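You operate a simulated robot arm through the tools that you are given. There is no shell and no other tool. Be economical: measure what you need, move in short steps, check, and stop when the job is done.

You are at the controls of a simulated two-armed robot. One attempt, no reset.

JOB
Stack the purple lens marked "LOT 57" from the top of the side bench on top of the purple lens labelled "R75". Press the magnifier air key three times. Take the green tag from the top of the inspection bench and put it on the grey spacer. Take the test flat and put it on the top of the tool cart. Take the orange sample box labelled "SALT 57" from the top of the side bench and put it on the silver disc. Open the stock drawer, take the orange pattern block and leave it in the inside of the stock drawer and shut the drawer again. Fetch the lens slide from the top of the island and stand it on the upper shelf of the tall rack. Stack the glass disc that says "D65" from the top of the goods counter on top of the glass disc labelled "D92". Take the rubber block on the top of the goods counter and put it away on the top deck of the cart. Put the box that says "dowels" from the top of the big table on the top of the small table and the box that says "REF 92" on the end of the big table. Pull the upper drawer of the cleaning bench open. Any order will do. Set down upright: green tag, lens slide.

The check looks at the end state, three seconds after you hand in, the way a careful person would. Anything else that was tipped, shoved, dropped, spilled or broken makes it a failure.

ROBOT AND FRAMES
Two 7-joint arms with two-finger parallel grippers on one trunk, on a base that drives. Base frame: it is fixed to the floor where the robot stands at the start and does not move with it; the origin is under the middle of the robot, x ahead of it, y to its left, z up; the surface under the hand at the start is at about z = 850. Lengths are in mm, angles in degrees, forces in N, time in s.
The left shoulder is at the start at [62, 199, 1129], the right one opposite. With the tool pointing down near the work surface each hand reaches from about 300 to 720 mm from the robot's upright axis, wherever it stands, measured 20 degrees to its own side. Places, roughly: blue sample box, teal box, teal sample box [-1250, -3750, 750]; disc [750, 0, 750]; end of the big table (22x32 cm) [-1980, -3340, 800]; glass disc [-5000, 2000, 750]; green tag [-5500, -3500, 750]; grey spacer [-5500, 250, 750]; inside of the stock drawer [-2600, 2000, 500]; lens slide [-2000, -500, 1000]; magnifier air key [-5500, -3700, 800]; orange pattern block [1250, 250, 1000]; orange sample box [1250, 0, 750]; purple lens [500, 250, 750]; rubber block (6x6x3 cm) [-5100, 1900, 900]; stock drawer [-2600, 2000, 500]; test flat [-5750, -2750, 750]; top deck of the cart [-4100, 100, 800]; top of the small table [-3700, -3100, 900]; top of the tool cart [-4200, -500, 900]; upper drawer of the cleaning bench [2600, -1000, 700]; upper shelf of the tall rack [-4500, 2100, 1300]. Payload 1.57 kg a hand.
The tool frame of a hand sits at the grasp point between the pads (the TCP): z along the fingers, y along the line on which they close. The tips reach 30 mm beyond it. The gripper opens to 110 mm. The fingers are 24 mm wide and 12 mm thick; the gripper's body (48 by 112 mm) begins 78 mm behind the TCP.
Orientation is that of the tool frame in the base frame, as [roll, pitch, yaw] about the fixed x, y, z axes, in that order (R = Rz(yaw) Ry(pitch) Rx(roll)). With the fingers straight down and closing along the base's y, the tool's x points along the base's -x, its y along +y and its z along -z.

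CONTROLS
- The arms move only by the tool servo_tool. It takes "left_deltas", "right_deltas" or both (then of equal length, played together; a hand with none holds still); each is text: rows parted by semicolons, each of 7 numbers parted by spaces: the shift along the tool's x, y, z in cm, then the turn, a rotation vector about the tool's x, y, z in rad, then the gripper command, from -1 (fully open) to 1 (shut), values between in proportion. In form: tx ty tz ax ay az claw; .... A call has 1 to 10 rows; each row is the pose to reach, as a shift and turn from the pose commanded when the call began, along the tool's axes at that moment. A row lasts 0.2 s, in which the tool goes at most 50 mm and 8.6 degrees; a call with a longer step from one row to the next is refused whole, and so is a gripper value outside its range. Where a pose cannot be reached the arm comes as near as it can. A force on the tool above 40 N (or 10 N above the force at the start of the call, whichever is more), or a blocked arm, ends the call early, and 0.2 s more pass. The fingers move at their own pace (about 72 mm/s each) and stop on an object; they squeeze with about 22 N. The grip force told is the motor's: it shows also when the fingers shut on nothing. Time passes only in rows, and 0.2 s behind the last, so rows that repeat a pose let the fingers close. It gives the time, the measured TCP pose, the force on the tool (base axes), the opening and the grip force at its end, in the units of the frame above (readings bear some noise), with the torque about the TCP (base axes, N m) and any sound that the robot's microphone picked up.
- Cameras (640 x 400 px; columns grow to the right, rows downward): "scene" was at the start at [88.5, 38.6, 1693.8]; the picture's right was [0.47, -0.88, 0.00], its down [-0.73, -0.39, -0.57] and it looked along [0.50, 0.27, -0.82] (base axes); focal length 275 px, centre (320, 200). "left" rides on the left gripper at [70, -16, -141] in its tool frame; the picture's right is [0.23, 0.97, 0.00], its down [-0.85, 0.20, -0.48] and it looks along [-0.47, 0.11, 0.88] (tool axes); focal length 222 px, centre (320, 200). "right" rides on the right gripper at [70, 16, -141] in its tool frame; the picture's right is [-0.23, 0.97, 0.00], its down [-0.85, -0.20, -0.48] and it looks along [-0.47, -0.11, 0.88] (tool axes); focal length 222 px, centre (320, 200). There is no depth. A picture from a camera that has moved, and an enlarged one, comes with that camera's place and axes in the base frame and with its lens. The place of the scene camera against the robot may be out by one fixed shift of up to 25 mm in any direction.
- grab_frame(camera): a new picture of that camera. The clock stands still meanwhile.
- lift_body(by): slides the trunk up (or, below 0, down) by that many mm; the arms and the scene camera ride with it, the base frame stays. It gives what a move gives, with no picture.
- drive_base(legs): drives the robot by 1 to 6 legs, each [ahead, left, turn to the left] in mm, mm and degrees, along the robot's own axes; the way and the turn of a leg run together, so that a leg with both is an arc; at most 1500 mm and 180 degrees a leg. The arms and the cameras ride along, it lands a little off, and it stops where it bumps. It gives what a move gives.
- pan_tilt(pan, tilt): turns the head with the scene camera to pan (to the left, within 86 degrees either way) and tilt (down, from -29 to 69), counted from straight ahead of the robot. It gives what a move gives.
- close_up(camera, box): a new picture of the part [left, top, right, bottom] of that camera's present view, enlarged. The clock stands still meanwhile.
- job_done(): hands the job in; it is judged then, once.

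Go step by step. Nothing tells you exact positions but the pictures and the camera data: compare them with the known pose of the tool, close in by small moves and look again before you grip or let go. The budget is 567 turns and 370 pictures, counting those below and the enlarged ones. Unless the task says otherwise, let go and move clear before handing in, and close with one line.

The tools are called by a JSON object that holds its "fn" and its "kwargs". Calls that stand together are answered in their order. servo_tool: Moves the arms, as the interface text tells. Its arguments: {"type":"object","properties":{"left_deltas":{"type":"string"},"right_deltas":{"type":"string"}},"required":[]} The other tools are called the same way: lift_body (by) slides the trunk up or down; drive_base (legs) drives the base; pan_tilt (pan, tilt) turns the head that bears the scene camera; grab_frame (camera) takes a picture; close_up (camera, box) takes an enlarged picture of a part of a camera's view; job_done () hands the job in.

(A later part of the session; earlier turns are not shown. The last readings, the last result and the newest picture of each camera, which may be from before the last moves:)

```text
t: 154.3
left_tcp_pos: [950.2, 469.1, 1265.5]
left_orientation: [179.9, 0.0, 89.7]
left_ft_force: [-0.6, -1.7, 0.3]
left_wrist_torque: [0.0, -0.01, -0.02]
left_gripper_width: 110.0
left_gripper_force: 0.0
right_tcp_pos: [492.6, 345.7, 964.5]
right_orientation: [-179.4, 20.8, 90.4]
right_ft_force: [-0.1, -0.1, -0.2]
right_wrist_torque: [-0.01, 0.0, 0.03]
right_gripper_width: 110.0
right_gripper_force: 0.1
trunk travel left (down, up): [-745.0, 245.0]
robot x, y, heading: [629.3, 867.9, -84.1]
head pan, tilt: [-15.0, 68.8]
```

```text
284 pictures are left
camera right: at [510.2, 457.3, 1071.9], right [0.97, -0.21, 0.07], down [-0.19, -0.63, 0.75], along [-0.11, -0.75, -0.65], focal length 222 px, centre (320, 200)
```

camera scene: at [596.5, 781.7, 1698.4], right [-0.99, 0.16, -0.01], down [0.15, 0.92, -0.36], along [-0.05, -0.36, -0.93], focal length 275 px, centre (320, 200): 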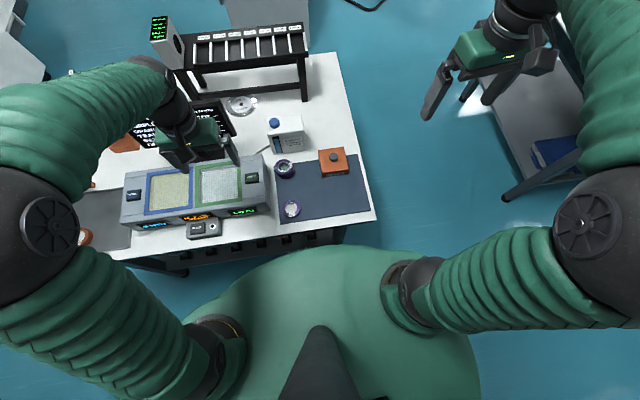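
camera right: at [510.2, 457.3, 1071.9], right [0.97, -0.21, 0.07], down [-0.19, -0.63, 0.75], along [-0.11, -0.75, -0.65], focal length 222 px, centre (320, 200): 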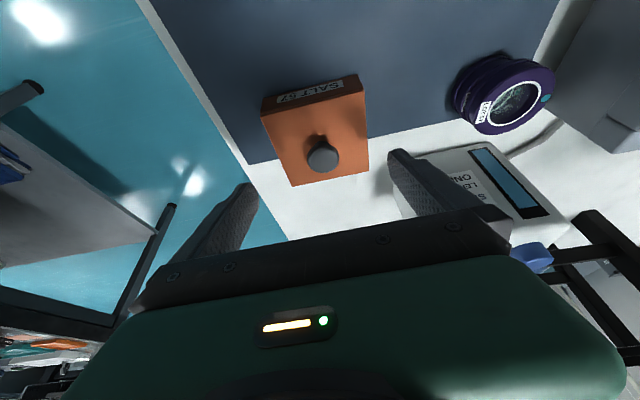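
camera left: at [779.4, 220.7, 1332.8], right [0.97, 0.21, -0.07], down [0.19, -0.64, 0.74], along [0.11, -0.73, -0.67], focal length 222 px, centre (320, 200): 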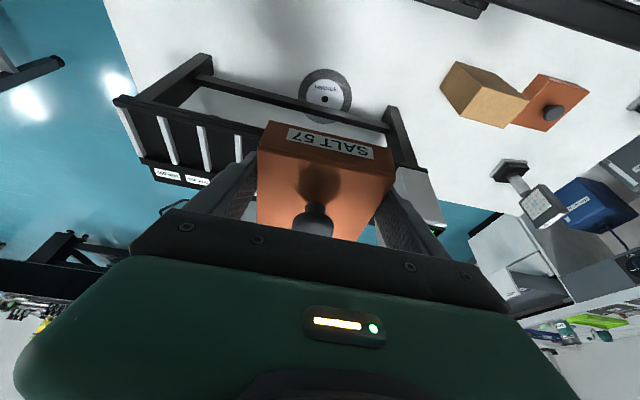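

Lowering over the box and closing.

{"fn": "servo_tool", "kwargs": {"right_deltas": "0.8 0.2 3 0 0 0 -1; 1.6 0.4 5.4 0 0 0 -1; 2.18 0.4 7.14 0 0 0 -1; 2.18 0.4 7.14 0 0 0 -0.3; 2.18 0.4 7.14 0 0 0 0.4; 2.18 0.4 7.14 0 0 0 0.5; 2.18 0.4 7.14 0 0 0 0.5"}}

{"fn": "grab_frame", "kwargs": {"camera": "right"}}

```text
t: 155.9
left_tcp_pos: [949.9, 469.2, 1266.6]
left_orientation: [179.9, 0.0, 89.7]
left_ft_force: [-0.4, 0.5, 0.3]
left_wrist_torque: [0.01, 0.07, -0.03]
left_gripper_width: 110.2
left_gripper_force: 0.0
right_tcp_pos: [494.7, 337.7, 888.6]
right_orientation: [-179.4, 20.7, 90.4]
right_ft_force: [2.5, 1.7, 0.2]
right_wrist_torque: [-0.04, -0.23, 0.18]
right_gripper_width: 89.7
right_gripper_force: 21.7
trunk travel left (down, up): [-745.0, 245.0]
robot x, y, heading: [628.4, 868.2, -83.9]
head pan, tilt: [-15.0, 68.8]
heard: snap
```

```text
283 pictures are left
camera right: at [511.6, 451.5, 997.2], right [0.97, -0.21, 0.07], down [-0.19, -0.63, 0.75], along [-0.11, -0.75, -0.66], focal length 222 px, centre (320, 200)
```

right: 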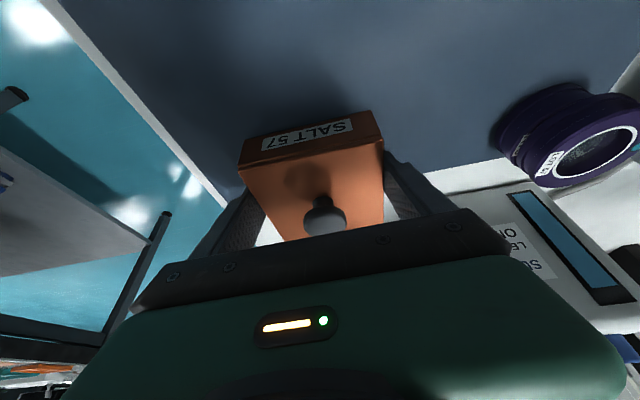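

Gripped. Raise, then strafe left ~170 mm and in ~50 mm.

{"fn": "servo_tool", "kwargs": {"right_deltas": "-1.6 0 -4.2 0 0 0 0.5; -3.2 0 -8.4 0 0 0 0.5; -4.8 0 -12.6 0 0 0 0.5; -6.4 0 -16.8 0 0 0 0.5; -8 0 -21 0 0 0 0.5; -9.6 0 -25.2 0 0 0 0.5; -11.2 0 -29.4 0 0 0 0.5; -12.4 0 -32.5 0 0 0 0.5"}}

{"fn": "drive_base", "kwargs": {"legs": [[0, 175, 0], [40, 0, -3]]}}

```text
t: 157.7
left_tcp_pos: [948.9, 470.6, 1265.9]
left_orientation: [179.8, 0.0, 89.7]
left_ft_force: [0.2, 0.3, -0.3]
left_wrist_torque: [-0.04, -0.01, 0.0]
left_gripper_width: 109.9
left_gripper_force: 0.1
right_tcp_pos: [497.4, 341.0, 1237.6]
right_orientation: [-179.4, 20.7, 90.4]
right_ft_force: [0.4, -0.1, -4.2]
right_wrist_torque: [0.03, -0.02, 0.01]
right_gripper_width: 90.0
right_gripper_force: 22.2
trunk travel left (down, up): [-745.0, 245.0]
robot x, y, heading: [630.2, 869.3, -84.0]
head pan, tilt: [-15.0, 68.8]
```

```text
t: 159.6
left_tcp_pos: [1106.5, 441.2, 1269.9]
left_orientation: [180.0, 0.6, 86.2]
left_ft_force: [1.5, 1.0, 1.0]
left_wrist_torque: [-0.06, 0.01, -0.02]
left_gripper_width: 110.0
left_gripper_force: 0.0
right_tcp_pos: [647.8, 337.4, 1242.3]
right_orientation: [-179.2, 21.3, 87.0]
right_ft_force: [0.3, 0.9, -2.9]
right_wrist_torque: [0.04, -0.02, 0.01]
right_gripper_width: 90.0
right_gripper_force: 21.9
trunk travel left (down, up): [-745.0, 245.0]
robot x, y, heading: [807.0, 843.4, -87.2]
head pan, tilt: [-15.0, 68.8]
```

{"fn": "drive_base", "kwargs": {"legs": [[33, 0, 0]]}}

{"fn": "servo_tool", "kwargs": {"right_deltas": "-2.9 2.5 1.3 0 0 0 0.5; -5.8 5 2.6 0 0 0 0.5; -8.7 7.5 4 0 0 0 0.5; -11.5 10 5.4 0 0 0 0.5; -14.4 12.5 6.8 0 0 0 0.5; -17.2 15 8.2 0 0 0 0.5"}}

{"fn": "grab_frame", "kwargs": {"camera": "scene"}}

{"fn": "grab_frame", "kwargs": {"camera": "right"}}

```text
t: 160.5
left_tcp_pos: [1103.1, 406.9, 1272.6]
left_orientation: [179.8, 0.6, 86.3]
left_ft_force: [0.3, 0.3, -0.8]
left_wrist_torque: [-0.03, 0.05, -0.02]
left_gripper_width: 110.2
left_gripper_force: 0.2
right_tcp_pos: [645.3, 303.0, 1242.8]
right_orientation: [-179.5, 21.2, 86.9]
right_ft_force: [-0.4, 1.2, -3.4]
right_wrist_torque: [0.0, 0.02, -0.04]
right_gripper_width: 90.0
right_gripper_force: 22.3
trunk travel left (down, up): [-745.0, 245.0]
robot x, y, heading: [806.9, 815.3, -87.5]
head pan, tilt: [-15.0, 68.8]
```

```text
t: 161.9
left_tcp_pos: [1101.5, 395.5, 1267.2]
left_orientation: [179.6, 0.0, 86.3]
left_ft_force: [-0.4, 0.4, -0.7]
left_wrist_torque: [0.0, 0.03, 0.01]
left_gripper_width: 110.0
left_gripper_force: 0.0
right_tcp_pos: [783.2, 93.9, 1214.4]
right_orientation: [-179.6, 20.6, 86.8]
right_ft_force: [-0.2, -0.2, -3.6]
right_wrist_torque: [0.05, -0.01, 0.01]
right_gripper_width: 90.0
right_gripper_force: 21.9
trunk travel left (down, up): [-745.0, 245.0]
robot x, y, heading: [803.9, 813.2, -87.6]
head pan, tilt: [-15.0, 68.8]
```

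```text
282 pictures are left
camera scene: at [793.1, 721.8, 1698.4], right [-0.98, 0.21, 0.0], down [0.2, 0.91, -0.36], along [-0.08, -0.35, -0.93], focal length 275 px, centre (320, 200)
```

scene: 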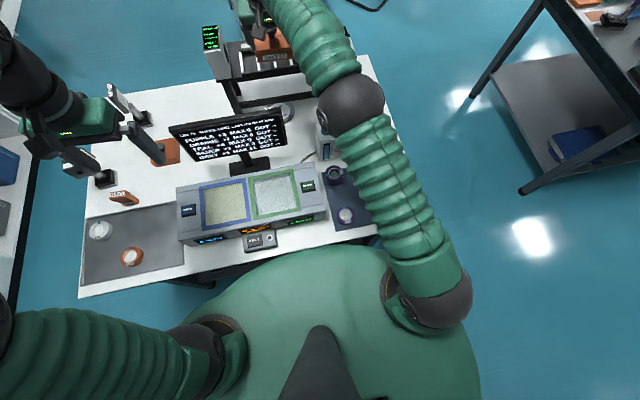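

```text
281 pictures are left
camera right: at [806.6, 205.0, 1324.4], right [0.96, -0.27, 0.07], down [-0.23, -0.62, 0.75], along [-0.16, -0.74, -0.66], focal length 222 px, centre (320, 200)
```

right: 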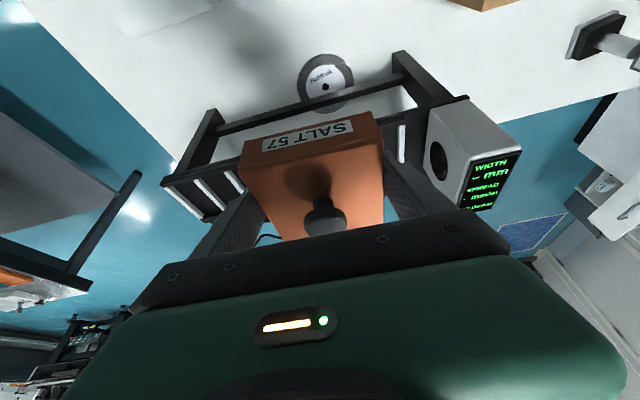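

Right elbow is on the jug side as wanted. I'll shift the base 110 mm right and turn 6° left so the forearm stays further from the monitor.

{"fn": "drive_base", "kwargs": {"legs": [[0, -110, 0], [0, 0, 6]]}}

```text
t: 163.6
left_tcp_pos: [1006.8, 419.7, 1272.8]
left_orientation: [178.6, 0.0, 92.2]
left_ft_force: [-0.8, -0.8, -0.3]
left_wrist_torque: [0.06, -0.03, -0.04]
left_gripper_width: 110.1
left_gripper_force: 0.2
right_tcp_pos: [721.8, 87.7, 1216.1]
right_orientation: [179.4, 20.6, 92.3]
right_ft_force: [-0.9, -0.2, -4.0]
right_wrist_torque: [0.04, -0.08, -0.02]
right_gripper_width: 89.9
right_gripper_force: 22.0
trunk travel left (down, up): [-745.0, 245.0]
robot x, y, heading: [695.4, 808.0, -81.2]
head pan, tilt: [-15.0, 68.8]
```

{"fn": "servo_tool", "kwargs": {"right_deltas": "0.7 2.7 -0.3 -0.009 0 -0.024 0.5; 1.4 5.4 -0.5 -0.018 0 -0.047 0.5; 2.8 5.4 3.2 -0.018 0 -0.047 0.5; 4.3 5.4 7 -0.018 0 -0.047 0.5; 5.6 5.4 10.5 -0.018 0 -0.047 0.5"}}

{"fn": "grab_frame", "kwargs": {"camera": "scene"}}

{"fn": "grab_frame", "kwargs": {"camera": "right"}}

```text
t: 164.8
left_tcp_pos: [1049.3, 429.1, 1264.5]
left_orientation: [-179.6, 0.3, 92.4]
left_ft_force: [1.4, -0.1, -1.2]
left_wrist_torque: [-0.06, 0.05, 0.0]
left_gripper_width: 109.9
left_gripper_force: 0.0
right_tcp_pos: [813.3, 112.2, 1099.9]
right_orientation: [-178.8, 21.0, 95.9]
right_ft_force: [3.0, 0.2, -4.0]
right_wrist_torque: [0.0, 0.08, -0.03]
right_gripper_width: 89.7
right_gripper_force: 22.0
trunk travel left (down, up): [-745.0, 245.0]
robot x, y, heading: [694.6, 808.1, -81.4]
head pan, tilt: [-15.0, 68.8]
```

```text
280 pictures are left
camera scene: at [709.9, 721.4, 1698.5], right [-0.99, 0.11, 0.01], down [0.1, 0.93, -0.36], along [-0.05, -0.36, -0.93], focal length 275 px, centre (320, 200)
```

scene: 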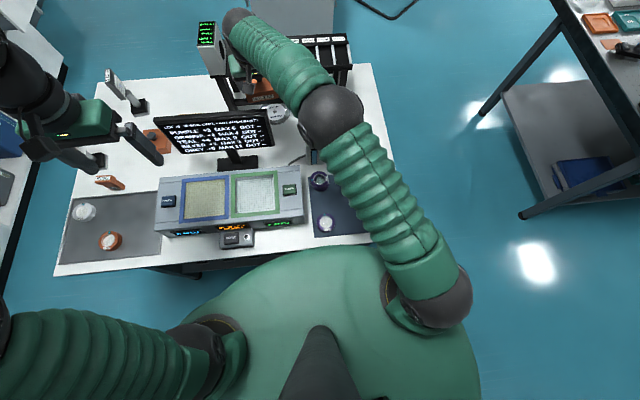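

```text
279 pictures are left
camera right: at [820.4, 227.4, 1207.4], right [0.99, -0.12, 0.06], down [-0.12, -0.64, 0.76], along [-0.05, -0.76, -0.65], focal length 222 px, centre (320, 200)
```

right: 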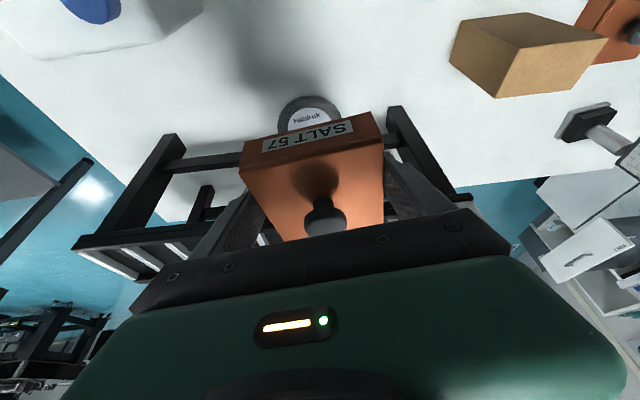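

{"fn": "close_up", "kwargs": {"camera": "scene", "box": [180, 0, 380, 180]}}

```text
2.22 times, centred on (280, 90) of scene
camera zoom: at [709.9, 721.4, 1698.5], right [-0.99, 0.11, 0.01], down [0.1, 0.93, -0.36], along [-0.05, -0.36, -0.93], focal length 612 px, centre (409, 444)
```

zoom: 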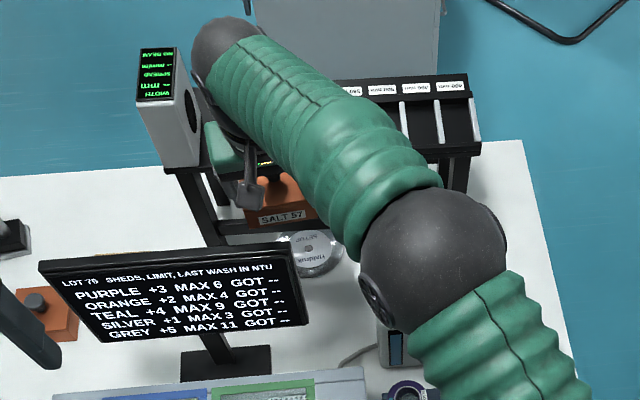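

The forearm is well clear of the monitor. Shift 35 mm toward the jug side.

{"fn": "servo_tool", "kwargs": {"right_deltas": "-0.2 -1.8 0.1 -0.02 0 0 0.5; -0.4 -3.56 0.15 -0.02 0 0 0.5; -0.4 -3.56 0.15 -0.02 0 0 0.5"}}

{"fn": "grab_frame", "kwargs": {"camera": "right"}}

```text
t: 165.6
left_tcp_pos: [1044.0, 427.6, 1266.4]
left_orientation: [-179.8, 0.3, 92.4]
left_ft_force: [0.6, -0.4, -0.3]
left_wrist_torque: [-0.01, 0.04, -0.01]
left_gripper_width: 110.0
left_gripper_force: 0.2
right_tcp_pos: [771.8, 103.8, 1102.4]
right_orientation: [-179.9, 20.9, 96.0]
right_ft_force: [1.2, 0.2, -3.4]
right_wrist_torque: [0.03, 0.02, -0.01]
right_gripper_width: 89.8
right_gripper_force: 22.0
trunk travel left (down, up): [-745.0, 245.0]
robot x, y, heading: [697.5, 804.6, -81.5]
head pan, tilt: [-15.0, 68.8]
```

```text
277 pictures are left
camera right: at [776.9, 219.5, 1210.7], right [0.99, -0.11, 0.08], down [-0.13, -0.65, 0.75], along [-0.03, -0.76, -0.66], focal length 222 px, centre (320, 200)
```

right: 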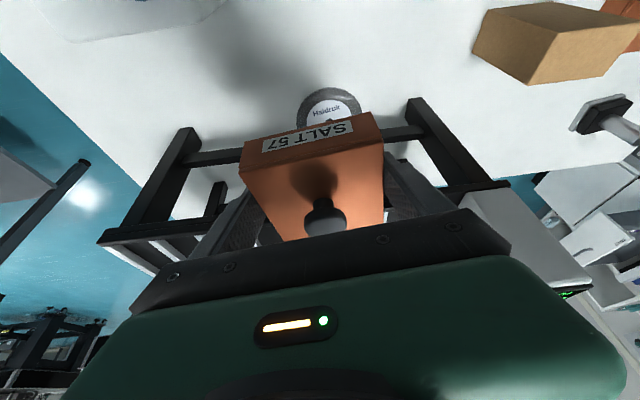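

Lowering to just above the brace level.

{"fn": "servo_tool", "kwargs": {"right_deltas": "1.4 0.2 3.6 0 0 0 0.5; 2.8 0.4 7.3 0 0 0 0.5; 4.1 0.5 10.8 0 0 0 0.5"}}

{"fn": "grab_frame", "kwargs": {"camera": "right"}}

{"fn": "close_up", "kwargs": {"camera": "scene", "box": [180, 30, 340, 180]}}

```text
t: 166.4
left_tcp_pos: [1038.6, 426.8, 1268.2]
left_orientation: [-180.0, 0.1, 92.3]
left_ft_force: [0.2, 0.7, -0.4]
left_wrist_torque: [0.02, 0.03, -0.01]
left_gripper_width: 110.0
left_gripper_force: 0.1
right_tcp_pos: [773.1, 102.6, 984.1]
right_orientation: [179.7, 20.8, 95.8]
right_ft_force: [0.6, 0.0, -4.7]
right_wrist_torque: [0.04, 0.07, 0.01]
right_gripper_width: 89.9
right_gripper_force: 22.1
trunk travel left (down, up): [-745.0, 245.0]
robot x, y, heading: [696.9, 807.7, -81.4]
head pan, tilt: [-15.0, 68.8]
```

```text
276 pictures are left
camera right: at [775.8, 217.9, 1092.9], right [0.99, -0.11, 0.09], down [-0.14, -0.65, 0.75], along [-0.03, -0.76, -0.66], focal length 222 px, centre (320, 200)
```

right: 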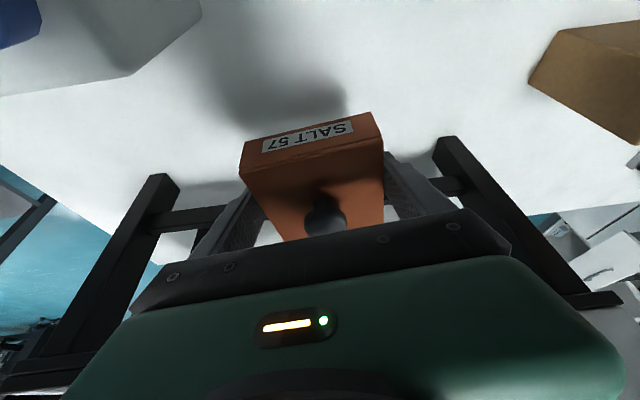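

```text
2.67 times, centred on (260, 105) of scene
camera zoom: at [692.8, 718.3, 1698.5], right [-0.99, 0.11, 0.01], down [0.1, 0.93, -0.36], along [-0.04, -0.36, -0.93], focal length 734 px, centre (480, 453)
```

zoom: 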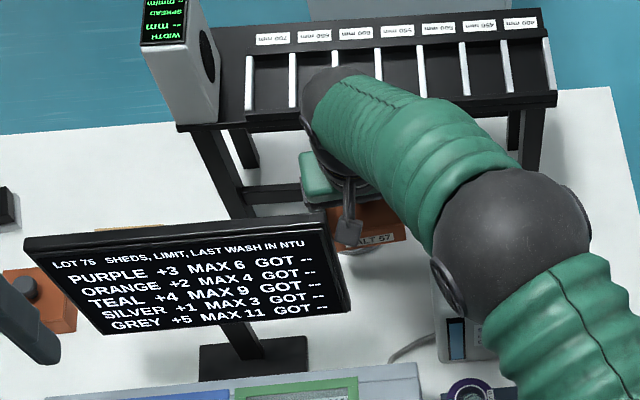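

Clearances look fine. I'll lower to table-near height in front of the brace, slowly.

{"fn": "servo_tool", "kwargs": {"right_deltas": "0.9 0 2 0 0 0 0.5; 1.6 0 4 0 0 0 0.5; 2.4 0 6 0 0 0 0.5; 3.2 0 8 0 0 0 0.5"}}

{"fn": "grab_frame", "kwargs": {"camera": "right"}}

{"fn": "close_up", "kwargs": {"camera": "scene", "box": [180, 30, 340, 180]}}

```text
t: 167.4
left_tcp_pos: [1036.7, 428.2, 1266.9]
left_orientation: [179.9, 0.2, 92.3]
left_ft_force: [-0.3, -0.2, -0.9]
left_wrist_torque: [0.04, 0.04, -0.01]
left_gripper_width: 110.1
left_gripper_force: 0.0
right_tcp_pos: [772.8, 105.2, 901.5]
right_orientation: [179.6, 20.9, 95.7]
right_ft_force: [0.7, 0.2, -3.9]
right_wrist_torque: [0.0, 0.03, -0.02]
right_gripper_width: 89.7
right_gripper_force: 21.7
trunk travel left (down, up): [-745.0, 245.0]
robot x, y, heading: [687.6, 806.7, -81.5]
head pan, tilt: [-15.0, 68.8]
```

```text
274 pictures are left
camera right: at [776.7, 219.5, 1008.5], right [0.99, -0.11, 0.09], down [-0.14, -0.65, 0.75], along [-0.03, -0.75, -0.66], focal length 222 px, centre (320, 200)
```

right: 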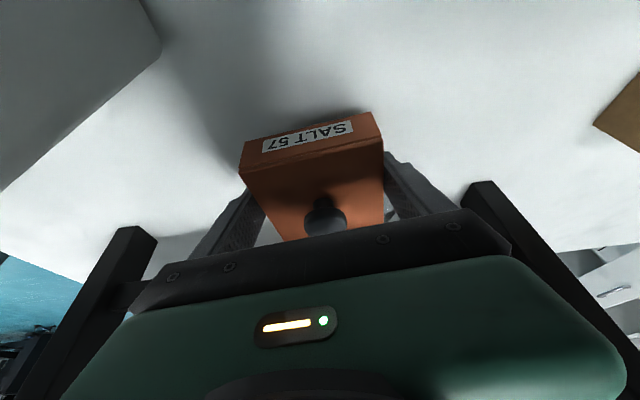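

```text
2.67 times, centred on (260, 105) of scene
camera zoom: at [690.5, 718.7, 1698.5], right [-0.99, 0.11, 0.0], down [0.1, 0.93, -0.36], along [-0.04, -0.36, -0.93], focal length 734 px, centre (480, 453)
```

zoom: 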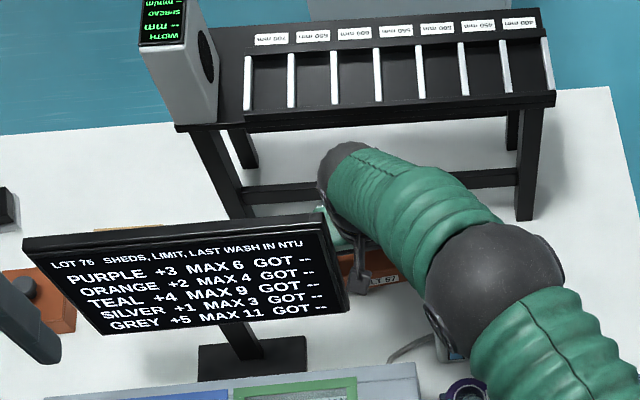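

I'll lower in small steps to find the disc surface.

{"fn": "servo_tool", "kwargs": {"right_deltas": "0.11 0 0.28 0 0 0 0.5; 0.21 0 0.56 0 0 0 0.5"}}

```text
t: 168.0
left_tcp_pos: [1032.5, 426.7, 1268.1]
left_orientation: [179.8, 0.3, 92.2]
left_ft_force: [0.4, 0.3, -0.3]
left_wrist_torque: [0.05, -0.01, 0.03]
left_gripper_width: 110.1
left_gripper_force: 0.1
right_tcp_pos: [770.1, 104.0, 893.8]
right_orientation: [179.5, 20.8, 95.7]
right_ft_force: [-0.3, -0.4, -4.1]
right_wrist_torque: [0.04, -0.01, 0.03]
right_gripper_width: 90.0
right_gripper_force: 22.4
trunk travel left (down, up): [-745.0, 245.0]
robot x, y, heading: [692.3, 805.8, -81.5]
head pan, tilt: [-15.0, 68.8]
```

No contact yet (box bottom ~860). Sliding it in under the brace over the disc.

{"fn": "servo_tool", "kwargs": {"right_deltas": "-1 0.1 0.4 0 0 0 0.5; -2 0.2 0.8 0 0 0 0.5; -3 0.3 1.15 0 0 0 0.5; -4 0.4 1.5 0 0 0 0.5"}}

{"fn": "close_up", "kwargs": {"camera": "scene", "box": [180, 30, 340, 180]}}

{"fn": "grab_frame", "kwargs": {"camera": "right"}}

```text
t: 169.0
left_tcp_pos: [1031.8, 427.0, 1267.7]
left_orientation: [179.8, 0.3, 92.2]
left_ft_force: [-0.7, -0.3, 0.0]
left_wrist_torque: [-0.03, 0.02, 0.0]
left_gripper_width: 110.2
left_gripper_force: 0.0
right_tcp_pos: [773.9, 72.9, 895.4]
right_orientation: [179.4, 20.8, 95.6]
right_ft_force: [-0.1, -0.5, -3.9]
right_wrist_torque: [0.06, 0.01, 0.02]
right_gripper_width: 90.0
right_gripper_force: 21.9
right hand out of reach, approached as far as the arm can: row 4
trunk travel left (down, up): [-745.0, 245.0]
robot x, y, heading: [692.0, 806.2, -81.5]
head pan, tilt: [-15.0, 68.8]
```

```text
2.67 times, centred on (260, 105) of scene
camera zoom: at [685.7, 718.5, 1698.5], right [-0.99, 0.11, 0.0], down [0.1, 0.93, -0.36], along [-0.04, -0.36, -0.93], focal length 734 px, centre (480, 453)
```

zoom: 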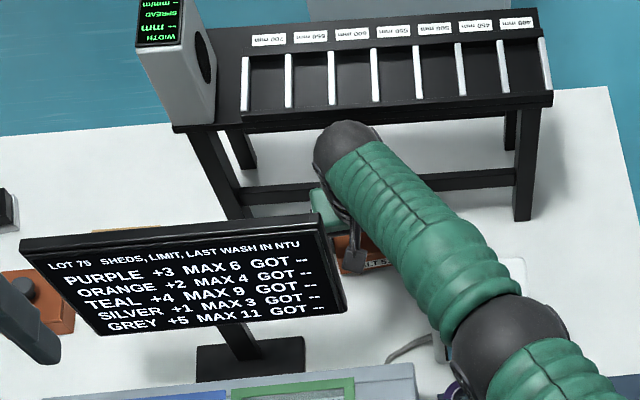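

```text
271 pictures are left
camera right: at [777.4, 187.0, 1004.0], right [0.99, -0.11, 0.09], down [-0.14, -0.65, 0.75], along [-0.03, -0.75, -0.66], focal length 222 px, centre (320, 200)
```

right: 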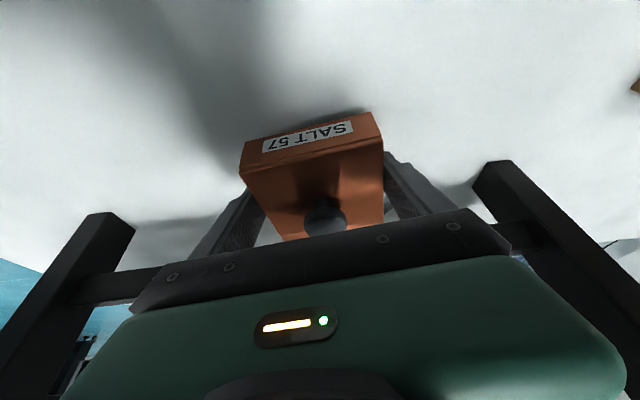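

The arm is at its reach limit with the box ~40 mm off the disc centre. I'll withdraw, turn the base ~12° left (brings the right shoulder closer) and retry.

{"fn": "servo_tool", "kwargs": {"right_deltas": "1.2 0 -0.6 0 0 0 0.5; 2.6 -0.3 -1.2 0 0 0 0.5; 1.2 -0.3 -5 0 0 0 0.5; -0.3 -0.3 -9.2 0 0 0 0.5; -2 -0.3 -13.4 0 0 0 0.5; -3.6 -0.3 -17.8 0 0 0 0.5; -5.2 -0.3 -22.2 0 0 0 0.5; -6.8 -0.3 -26.6 0 0 0 0.5; -8.4 -0.3 -31 0 0 0 0.5"}}

```text
t: 171.0
left_tcp_pos: [1032.1, 427.9, 1268.9]
left_orientation: [179.8, 0.4, 92.2]
left_ft_force: [0.5, 0.2, -1.1]
left_wrist_torque: [-0.02, -0.03, -0.01]
left_gripper_width: 110.2
left_gripper_force: 0.1
right_tcp_pos: [761.2, 106.6, 1218.3]
right_orientation: [179.5, 20.9, 95.7]
right_ft_force: [0.3, -0.5, -4.1]
right_wrist_torque: [0.01, 0.0, 0.01]
right_gripper_width: 89.9
right_gripper_force: 22.2
trunk travel left (down, up): [-745.0, 245.0]
robot x, y, heading: [695.2, 809.8, -81.4]
head pan, tilt: [-15.0, 68.8]
```

{"fn": "servo_tool", "kwargs": {"right_deltas": "2 -2.5 -0.8 0 0 0 0.5; 4 -5 -1.6 0 0 0 0.5; 6 -7 -2.2 0 0 0 0.5"}}

{"fn": "drive_base", "kwargs": {"legs": [[0, 0, 12]]}}

{"fn": "grab_frame", "kwargs": {"camera": "scene"}}

```text
t: 171.8
left_tcp_pos: [1030.1, 426.4, 1268.4]
left_orientation: [179.7, 0.3, 92.2]
left_ft_force: [-0.2, 0.1, -0.8]
left_wrist_torque: [0.0, 0.02, 0.04]
left_gripper_width: 109.9
left_gripper_force: 0.0
right_tcp_pos: [688.6, 162.5, 1214.0]
right_orientation: [179.4, 20.8, 95.6]
right_ft_force: [-0.3, 0.2, -4.1]
right_wrist_torque: [0.03, -0.02, -0.01]
right_gripper_width: 90.0
right_gripper_force: 21.9
trunk travel left (down, up): [-745.0, 245.0]
robot x, y, heading: [693.0, 804.6, -81.4]
head pan, tilt: [-15.0, 68.8]
```

```text
t: 173.0
left_tcp_pos: [1098.7, 501.8, 1268.2]
left_orientation: [179.7, 0.3, 104.1]
left_ft_force: [0.0, -0.1, 0.3]
left_wrist_torque: [0.02, -0.01, 0.02]
left_gripper_width: 109.8
left_gripper_force: 0.1
right_tcp_pos: [818.0, 173.5, 1213.0]
right_orientation: [179.4, 20.8, 107.5]
right_ft_force: [-0.3, 0.4, -4.2]
right_wrist_torque: [0.04, 0.02, 0.01]
right_gripper_width: 89.8
right_gripper_force: 22.0
trunk travel left (down, up): [-745.0, 245.0]
robot x, y, heading: [691.2, 805.0, -69.5]
head pan, tilt: [-15.0, 68.8]
```

```text
270 pictures are left
camera scene: at [698.5, 718.8, 1698.5], right [-1.0, -0.1, 0.0], down [-0.09, 0.93, -0.36], along [0.04, -0.36, -0.93], focal length 275 px, centre (320, 200)
```

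scene: 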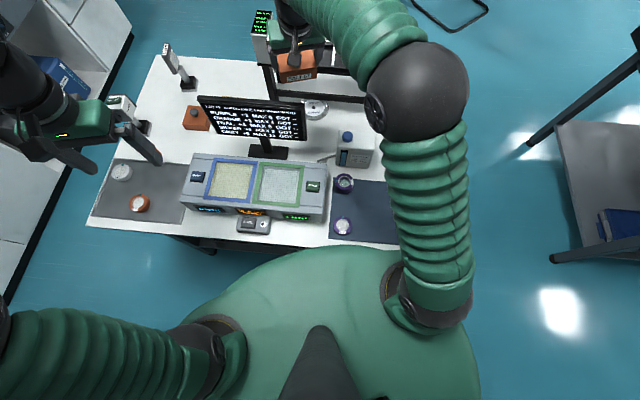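

{"fn": "servo_tool", "kwargs": {"right_deltas": "-1.7 -1.7 0.7 0.024 0 0.062 0.5; -3.5 -3.5 1.4 0.048 0 0.125 0.5; -5.3 -5.3 2 0.071 0 0.187 0.5; -4 -5.3 5.5 0.071 0 0.187 0.5; -2.7 -5.3 9 0.071 0 0.187 0.5; -1.4 -5.3 12.5 0.071 0 0.187 0.5"}}

{"fn": "grab_frame", "kwargs": {"camera": "scene"}}

```text
t: 174.4
left_tcp_pos: [1102.5, 505.7, 1268.2]
left_orientation: [179.7, 0.3, 104.0]
left_ft_force: [-0.1, -0.4, 0.4]
left_wrist_torque: [-0.02, 0.02, -0.01]
left_gripper_width: 110.0
left_gripper_force: 0.0
right_tcp_pos: [789.2, 103.3, 1101.2]
right_orientation: [179.4, 20.8, 96.1]
right_ft_force: [0.3, 0.6, -3.8]
right_wrist_torque: [0.05, 0.06, 0.03]
right_gripper_width: 89.9
right_gripper_force: 21.9
trunk travel left (down, up): [-745.0, 245.0]
robot x, y, heading: [693.4, 807.8, -69.3]
head pan, tilt: [-15.0, 68.8]
```

```text
269 pictures are left
camera scene: at [704.7, 718.8, 1698.4], right [-1.0, -0.1, 0.0], down [-0.09, 0.93, -0.36], along [0.03, -0.36, -0.93], focal length 275 px, centre (320, 200)
```

scene: 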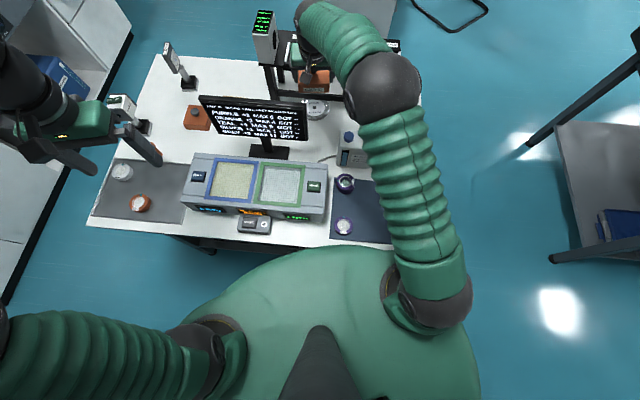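

Lowering in front of the brace again.

{"fn": "servo_tool", "kwargs": {"right_deltas": "1.5 -0.2 3.8 0.01 0 0 0.5; 3 -0.4 7.6 0.01 0 0 0.5; 4.4 -0.6 11.4 0.01 0 0 0.5; 5.8 -0.8 15.2 0.01 0 0 0.5; 6.9 -0.8 18 0.01 0 0 0.5"}}

{"fn": "close_up", "kwargs": {"camera": "scene", "box": [240, 20, 420, 170]}}

```text
t: 175.1
left_tcp_pos: [1099.6, 510.1, 1270.3]
left_orientation: [179.8, 0.5, 104.0]
left_ft_force: [-0.3, 0.0, 0.1]
left_wrist_torque: [-0.01, -0.03, -0.02]
left_gripper_width: 110.2
left_gripper_force: 0.1
right_tcp_pos: [781.4, 109.1, 1025.3]
right_orientation: [179.9, 20.9, 96.0]
right_ft_force: [-1.1, -0.6, -3.2]
right_wrist_torque: [0.06, 0.02, 0.02]
right_gripper_width: 90.2
right_gripper_force: 22.0
trunk travel left (down, up): [-745.0, 245.0]
robot x, y, heading: [693.6, 806.1, -69.5]
head pan, tilt: [-15.0, 68.8]
stopped in row 3 (right hand): the force on the tool passed its limit at 84 N (the readings are from after the stop); the commanded pose is now the measured one
```

```text
2.67 times, centred on (330, 95) of scene
camera zoom: at [701.2, 724.4, 1698.7], right [-1.0, -0.1, 0.0], down [-0.09, 0.93, -0.36], along [0.03, -0.36, -0.93], focal length 734 px, centre (293, 480)
```

zoom: 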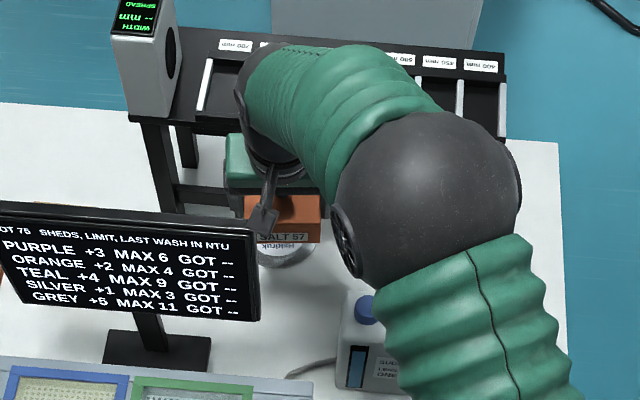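

The camera bracket touched the monitor's corner. I'll lift a bit, shift 15 mm away from the monitor, and lower again.

{"fn": "servo_tool", "kwargs": {"right_deltas": "-0.7 0 -1.9 0 0 0 0.5; -0.9 -0.8 -1.8 0 0 0 0.5; -1.1 -1.6 -1.7 0 0 0 0.5"}}

{"fn": "close_up", "kwargs": {"camera": "scene", "box": [180, 20, 400, 180]}}

{"fn": "grab_frame", "kwargs": {"camera": "right"}}

```text
t: 175.9
left_tcp_pos: [1099.4, 507.1, 1268.9]
left_orientation: [179.7, 0.3, 104.2]
left_ft_force: [-1.0, 0.3, -0.7]
left_wrist_torque: [0.02, -0.01, 0.02]
left_gripper_width: 110.0
left_gripper_force: 0.0
right_tcp_pos: [764.8, 100.0, 1043.1]
right_orientation: [179.8, 20.8, 96.0]
right_ft_force: [-0.1, -0.3, -4.0]
right_wrist_torque: [0.01, 0.03, 0.03]
right_gripper_width: 90.0
right_gripper_force: 22.6
trunk travel left (down, up): [-745.0, 245.0]
robot x, y, heading: [690.9, 804.0, -69.8]
head pan, tilt: [-15.0, 68.8]
```

```text
2.50 times, centred on (290, 100) of scene
camera zoom: at [702.4, 718.7, 1698.4], right [-1.0, -0.1, 0.0], down [-0.09, 0.93, -0.36], along [0.03, -0.36, -0.93], focal length 688 px, centre (395, 450)
```

zoom: 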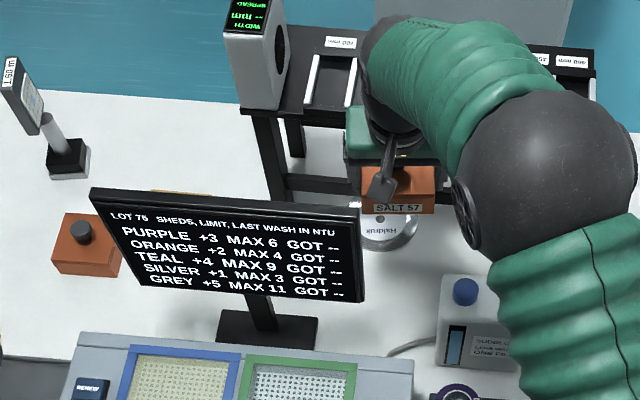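

```text
266 pictures are left
camera right: at [769.5, 214.4, 1151.3], right [0.99, -0.11, 0.08], down [-0.13, -0.65, 0.75], along [-0.03, -0.75, -0.66], focal length 222 px, centre (320, 200)
```

right: 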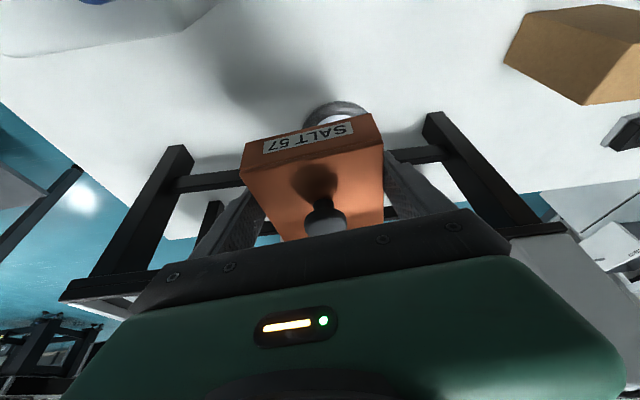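

{"fn": "servo_tool", "kwargs": {"right_deltas": "1.2 0.1 2.75 0 0 0 0.5; 2.4 0.2 5.5 0 0 0 0.5; 3.5 0.3 8.3 0 0 0 0.5; 4.6 0.3 11.1 0 0 0 0.5; 5.66 0.3 13.8 0 0 0 0.5"}}

{"fn": "close_up", "kwargs": {"camera": "scene", "box": [180, 20, 400, 180]}}

```text
t: 177.1
left_tcp_pos: [1101.4, 506.8, 1269.1]
left_orientation: [179.9, 0.3, 104.1]
left_ft_force: [0.0, 0.4, 0.3]
left_wrist_torque: [0.01, 0.01, -0.01]
left_gripper_width: 109.9
left_gripper_force: 0.0
right_tcp_pos: [769.3, 104.1, 894.1]
right_orientation: [179.9, 20.9, 96.0]
right_ft_force: [-0.1, -0.8, -3.5]
right_wrist_torque: [0.03, 0.01, 0.0]
right_gripper_width: 89.9
right_gripper_force: 21.9
trunk travel left (down, up): [-745.0, 245.0]
robot x, y, heading: [692.7, 807.2, -69.3]
head pan, tilt: [-15.0, 68.8]
```

```text
2.50 times, centred on (290, 100) of scene
camera zoom: at [703.2, 718.5, 1698.5], right [-1.0, -0.1, 0.0], down [-0.09, 0.93, -0.36], along [0.03, -0.36, -0.93], focal length 688 px, centre (395, 450)
```

zoom: 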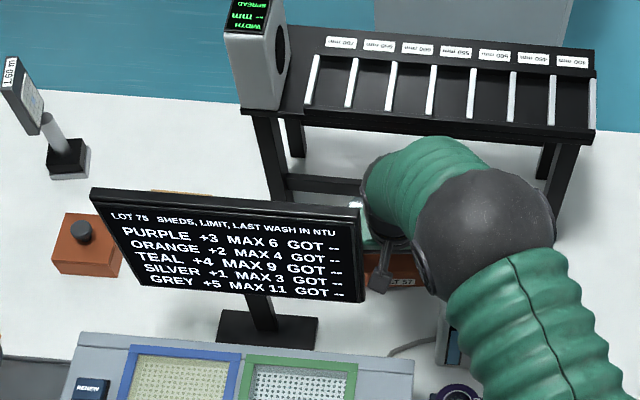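

Sliding in over the disc.

{"fn": "servo_tool", "kwargs": {"right_deltas": "-1 0 0.4 0 0 0 0.5; -2.1 0.2 0.8 0 0 0 0.5; -3.2 0.7 1.2 0 0 0 0.5; -4.25 1.13 1.62 0 0 0 0.5"}}

{"fn": "close_up", "kwargs": {"camera": "scene", "box": [240, 40, 400, 170]}}

{"fn": "grab_frame", "kwargs": {"camera": "right"}}

```text
t: 178.1
left_tcp_pos: [1100.2, 507.4, 1269.0]
left_orientation: [179.9, 0.4, 104.1]
left_ft_force: [0.7, -0.2, 0.2]
left_wrist_torque: [0.04, -0.01, -0.02]
left_gripper_width: 110.1
left_gripper_force: 0.1
right_tcp_pos: [785.5, 60.3, 894.7]
right_orientation: [180.0, 20.9, 96.0]
right_ft_force: [-1.1, -0.2, -3.2]
right_wrist_torque: [0.08, 0.01, 0.01]
right_gripper_width: 90.0
right_gripper_force: 22.2
trunk travel left (down, up): [-745.0, 245.0]
robot x, y, heading: [697.0, 807.8, -69.2]
head pan, tilt: [-15.0, 68.8]
```

```text
3.08 times, centred on (320, 105) of scene
camera zoom: at [703.0, 719.2, 1698.5], right [-1.0, -0.1, 0.0], down [-0.09, 0.93, -0.36], along [0.03, -0.36, -0.93], focal length 847 px, centre (320, 492)
```

zoom: 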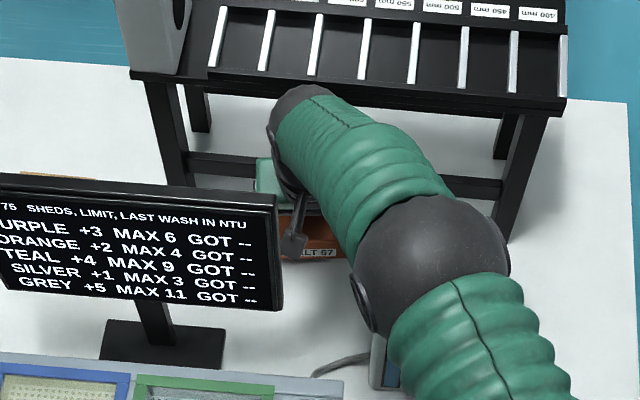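

```text
263 pictures are left
camera right: at [788.2, 175.2, 1002.6], right [0.99, -0.11, 0.08], down [-0.13, -0.65, 0.75], along [-0.03, -0.75, -0.66], focal length 222 px, centre (320, 200)
```

right: 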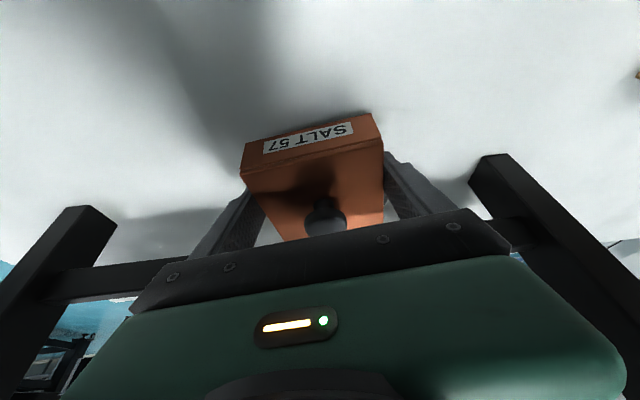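

In position (box centre ≈ [787, 45]). Lower gently to contact.

{"fn": "servo_tool", "kwargs": {"right_deltas": "0.07 0 0.19 0 0 0 0.5; 0.14 0 0.37 0 0 0 0.5"}}

```text
t: 178.7
left_tcp_pos: [1099.9, 507.8, 1270.2]
left_orientation: [179.8, 0.3, 104.1]
left_ft_force: [-0.1, 0.2, -0.8]
left_wrist_torque: [0.01, -0.01, -0.03]
left_gripper_width: 110.2
left_gripper_force: 0.1
right_tcp_pos: [785.5, 60.4, 890.7]
right_orientation: [179.9, 21.0, 96.0]
right_ft_force: [0.1, -0.2, -4.2]
right_wrist_torque: [0.03, 0.01, 0.0]
right_gripper_width: 89.8
right_gripper_force: 22.2
trunk travel left (down, up): [-745.0, 245.0]
robot x, y, heading: [694.3, 801.8, -69.4]
head pan, tilt: [-15.0, 68.8]
```

{"fn": "servo_tool", "kwargs": {"right_deltas": "0.07 0 0.19 0 0 0 0.5; 0.11 0 0.28 0 0 0 0.5"}}

```text
t: 179.3
left_tcp_pos: [1101.5, 508.2, 1269.2]
left_orientation: [179.8, 0.4, 104.1]
left_ft_force: [-0.1, -0.2, 0.9]
left_wrist_torque: [0.03, 0.0, 0.03]
left_gripper_width: 110.0
left_gripper_force: 0.1
right_tcp_pos: [784.8, 60.8, 887.8]
right_orientation: [179.8, 20.9, 96.0]
right_ft_force: [-0.2, 1.2, -3.0]
right_wrist_torque: [0.05, -0.01, -0.02]
right_gripper_width: 89.8
right_gripper_force: 22.2
trunk travel left (down, up): [-745.0, 245.0]
robot x, y, heading: [692.9, 804.6, -69.6]
head pan, tilt: [-15.0, 68.8]
```

{"fn": "servo_tool", "kwargs": {"right_deltas": "0.05 0 0.14 0 0 0 0.5; 0.07 0 0.2 0 0 0 0.5"}}

```text
t: 179.9
left_tcp_pos: [1099.9, 507.5, 1269.4]
left_orientation: [179.8, 0.3, 104.0]
left_ft_force: [0.4, -0.2, 0.4]
left_wrist_torque: [0.02, 0.02, -0.02]
left_gripper_width: 110.1
left_gripper_force: 0.0
right_tcp_pos: [785.5, 60.5, 886.6]
right_orientation: [179.9, 20.9, 96.0]
right_ft_force: [-0.9, 0.1, -3.2]
right_wrist_torque: [0.0, 0.07, -0.03]
right_gripper_width: 90.0
right_gripper_force: 21.8
trunk travel left (down, up): [-745.0, 245.0]
robot x, y, heading: [693.8, 804.6, -69.3]
head pan, tilt: [-15.0, 68.8]
```

{"fn": "servo_tool", "kwargs": {"right_deltas": "0.07 0 0.19 0 0 0 0.5; 0.11 0 0.28 0 0 0 0.5"}}

```text
t: 180.5
left_tcp_pos: [1100.5, 509.9, 1270.2]
left_orientation: [179.8, 0.5, 104.1]
left_ft_force: [0.6, -0.3, 0.1]
left_wrist_torque: [-0.02, 0.02, 0.02]
left_gripper_width: 109.9
left_gripper_force: 0.1
right_tcp_pos: [785.0, 60.8, 886.8]
right_orientation: [179.9, 21.2, 96.1]
right_ft_force: [-0.7, -1.3, 9.4]
right_wrist_torque: [-0.25, 0.1, 0.0]
right_gripper_width: 89.7
right_gripper_force: 21.9
trunk travel left (down, up): [-745.0, 245.0]
robot x, y, heading: [696.0, 804.2, -69.6]
head pan, tilt: [-15.0, 68.8]
```

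Contact. Releasing and retreating straight up, veering slightly away from the monitor.

{"fn": "servo_tool", "kwargs": {"right_deltas": "0 0 0 0 0 0 0; 0 0 0 0 0 0 -1; 0 0 0 0 0 0 -1; -1.4 0 -3.7 0 0 0 -1; -2.8 0 -7.4 0 0 0 -1; -4.3 -1 -11.2 0 0 0 -1; -5.7 -2 -15 0 0 0 -1; -7.2 -2 -18.7 0 0 0 -1; -8.6 -2 -22.4 0 0 0 -1; -10 -2 -26 0 0 0 -1"}}

{"fn": "grab_frame", "kwargs": {"camera": "right"}}

```text
t: 182.7
left_tcp_pos: [1100.6, 507.6, 1269.6]
left_orientation: [179.9, 0.3, 104.2]
left_ft_force: [0.7, 0.3, 0.2]
left_wrist_torque: [0.01, 0.02, 0.08]
left_gripper_width: 109.8
left_gripper_force: 0.0
right_tcp_pos: [763.9, 57.8, 1164.6]
right_orientation: [180.0, 20.9, 96.2]
right_ft_force: [-0.1, -0.3, -1.2]
right_wrist_torque: [0.03, -0.01, -0.01]
right_gripper_width: 109.8
right_gripper_force: 0.1
trunk travel left (down, up): [-745.0, 245.0]
robot x, y, heading: [688.5, 803.3, -69.6]
head pan, tilt: [-15.0, 68.8]
heard: snap
```

```text
262 pictures are left
camera right: at [767.6, 172.9, 1271.4], right [0.99, -0.11, 0.08], down [-0.13, -0.64, 0.75], along [-0.03, -0.76, -0.65], focal length 222 px, centre (320, 200)
```

right: 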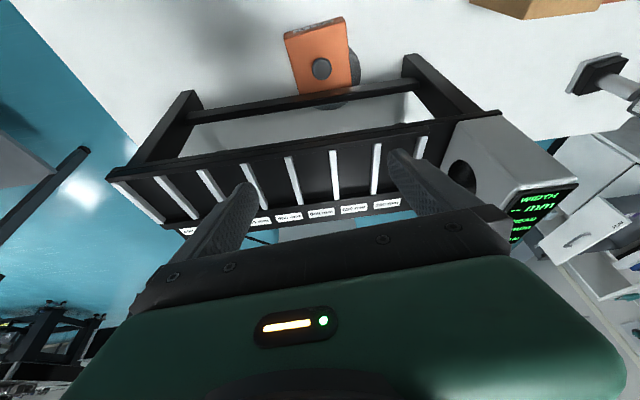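

The box sits on the disc. Let me zoom to judge how well.

{"fn": "close_up", "kwargs": {"camera": "right", "box": [260, 0, 400, 120]}}

{"fn": "close_up", "kwargs": {"camera": "scene", "box": [260, 60, 380, 150]}}

```text
3.33 times, centred on (330, 60) of right
camera zoom: at [767.6, 172.9, 1271.4], right [0.99, -0.11, 0.08], down [-0.13, -0.64, 0.75], along [-0.03, -0.76, -0.65], focal length 740 px, centre (287, 667)
```

zoom: 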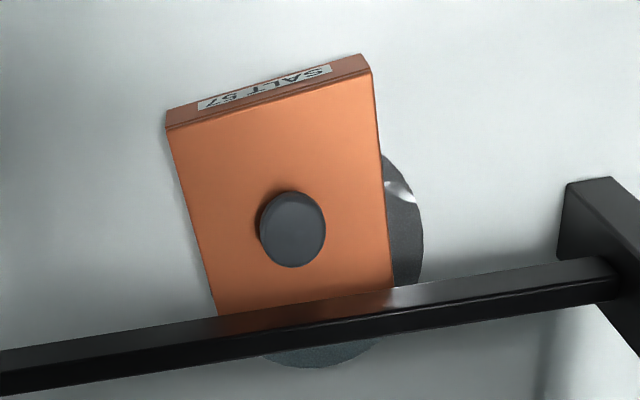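

```text
4.44 times, centred on (320, 105) of scene
camera zoom: at [702.5, 722.0, 1698.7], right [-1.0, -0.1, 0.0], down [-0.09, 0.93, -0.36], along [0.03, -0.36, -0.93], focal length 1224 px, centre (320, 622)
```

zoom: 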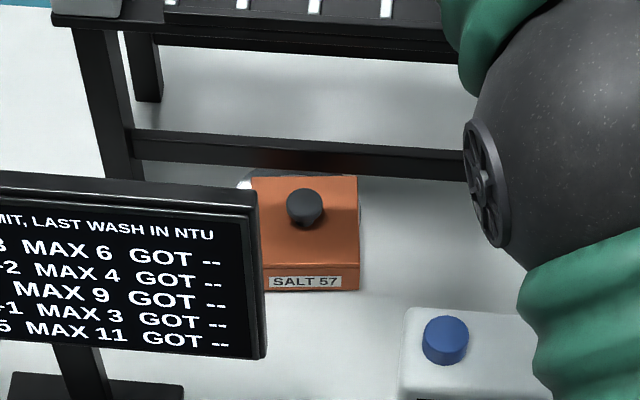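

The box's centre is ~30 mm from the disc centre, resting flat on it. Now I retract the right arm.

{"fn": "servo_tool", "kwargs": {"right_deltas": "2 -0.8 -4 0 0 0 -1; 5 -1.5 -7 0 0 0 -1; 8.5 -2.5 -9.5 0 0 0 -1; 12 -4 -11 0 0.05 0 -1; 15.5 -5.5 -12.5 0 0.1 0 -1; 19 -7 -14 0 0.18 0 -1; 22.5 -8 -15.5 0 0.26 0 -1; 26 -9 -17 0 0.36 0 -1; 29 -10 -18 0 0.365 0 -1"}}

{"fn": "close_up", "kwargs": {"camera": "scene", "box": [80, 60, 240, 230]}}

```text
t: 184.7
left_tcp_pos: [1098.9, 508.8, 1271.2]
left_orientation: [179.7, 0.5, 104.1]
left_ft_force: [-0.4, -0.4, -0.8]
left_wrist_torque: [-0.02, -0.03, 0.01]
left_gripper_width: 110.0
left_gripper_force: 0.0
right_tcp_pos: [627.9, 382.6, 1224.9]
right_orientation: [179.9, -0.1, 96.1]
right_ft_force: [-0.8, 0.6, 0.0]
right_wrist_torque: [0.0, -0.01, 0.02]
right_gripper_width: 109.9
right_gripper_force: 0.0
trunk travel left (down, up): [-745.0, 245.0]
robot x, y, heading: [692.6, 804.2, -69.4]
head pan, tilt: [-15.0, 68.8]
```

```text
2.35 times, centred on (160, 145) of scene
camera zoom: at [700.6, 725.1, 1698.8], right [-1.0, -0.1, 0.0], down [-0.09, 0.93, -0.36], along [0.03, -0.36, -0.93], focal length 648 px, centre (696, 329)
```

zoom: 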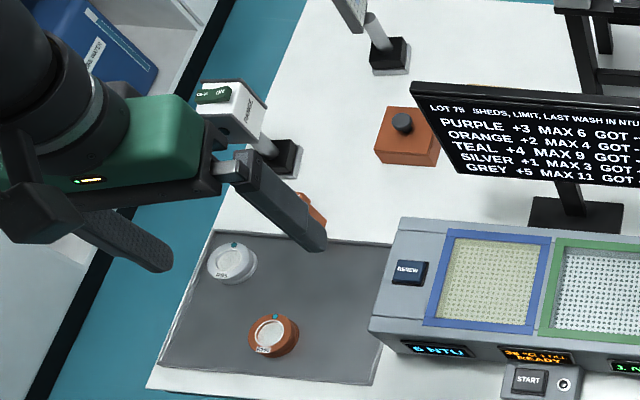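

Next: the RING block near [1330, 276]. I'll square up to the bench and strafe left.

{"fn": "drive_base", "kwargs": {"legs": [[-40, 0, 0], [0, 0, -19], [0, 470, 0]]}}

{"fn": "pan_tilt", "kwargs": {"pan": 10, "tilt": 60}}

{"fn": "grab_frame", "kwargs": {"camera": "scene"}}

{"fn": "grab_frame", "kwargs": {"camera": "left"}}

```text
t: 189.0
left_tcp_pos: [1436.9, 437.0, 1271.7]
left_orientation: [179.6, 0.4, 84.6]
left_ft_force: [-0.1, 0.0, 0.4]
left_wrist_torque: [-0.05, 0.01, 0.03]
left_gripper_width: 109.8
left_gripper_force: 0.0
right_tcp_pos: [952.1, 474.4, 1224.1]
right_orientation: [179.6, 0.0, 76.6]
right_ft_force: [-0.6, 0.8, 0.1]
right_wrist_torque: [0.01, 0.0, 0.0]
right_gripper_width: 109.6
right_gripper_force: 0.0
trunk travel left (down, up): [-745.0, 245.0]
robot x, y, heading: [1159.5, 854.0, -89.1]
head pan, tilt: [-15.0, 68.8]
```

```text
t: 189.9
left_tcp_pos: [1442.3, 437.4, 1271.1]
left_orientation: [179.6, 0.4, 84.6]
left_ft_force: [0.0, -0.1, 0.3]
left_wrist_torque: [-0.01, -0.01, 0.03]
left_gripper_width: 110.0
left_gripper_force: 0.1
right_tcp_pos: [954.3, 474.5, 1224.9]
right_orientation: [179.9, 0.0, 76.5]
right_ft_force: [-0.8, -0.2, 0.1]
right_wrist_torque: [-0.01, -0.02, 0.04]
right_gripper_width: 109.9
right_gripper_force: 0.1
trunk travel left (down, up): [-745.0, 245.0]
robot x, y, heading: [1163.8, 852.9, -89.0]
head pan, tilt: [10.0, 60.0]
```

```text
258 pictures are left
camera scene: at [1161.2, 758.6, 1708.0], right [-0.98, -0.19, 0.0], down [-0.16, 0.85, -0.5], along [0.1, -0.49, -0.87], focal length 275 px, centre (320, 200)
```

scene: 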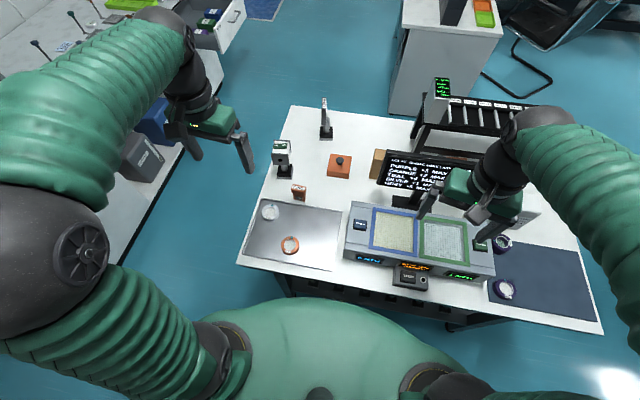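

```text
257 pictures are left
camera left: at [1431.3, 509.2, 1411.3], right [0.99, 0.13, 0.0], down [0.11, -0.87, 0.49], along [0.07, -0.48, -0.87], focal length 222 px, centre (320, 200)
```

left: 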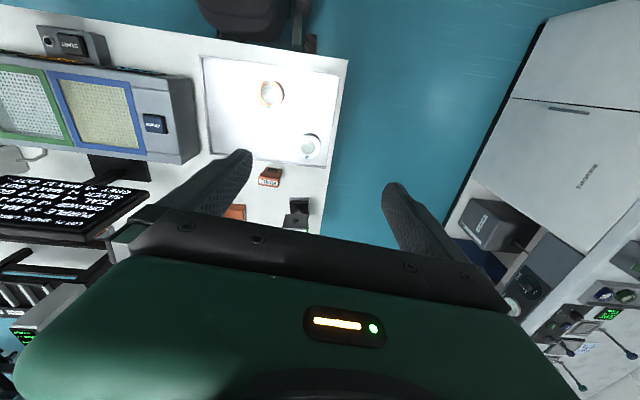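

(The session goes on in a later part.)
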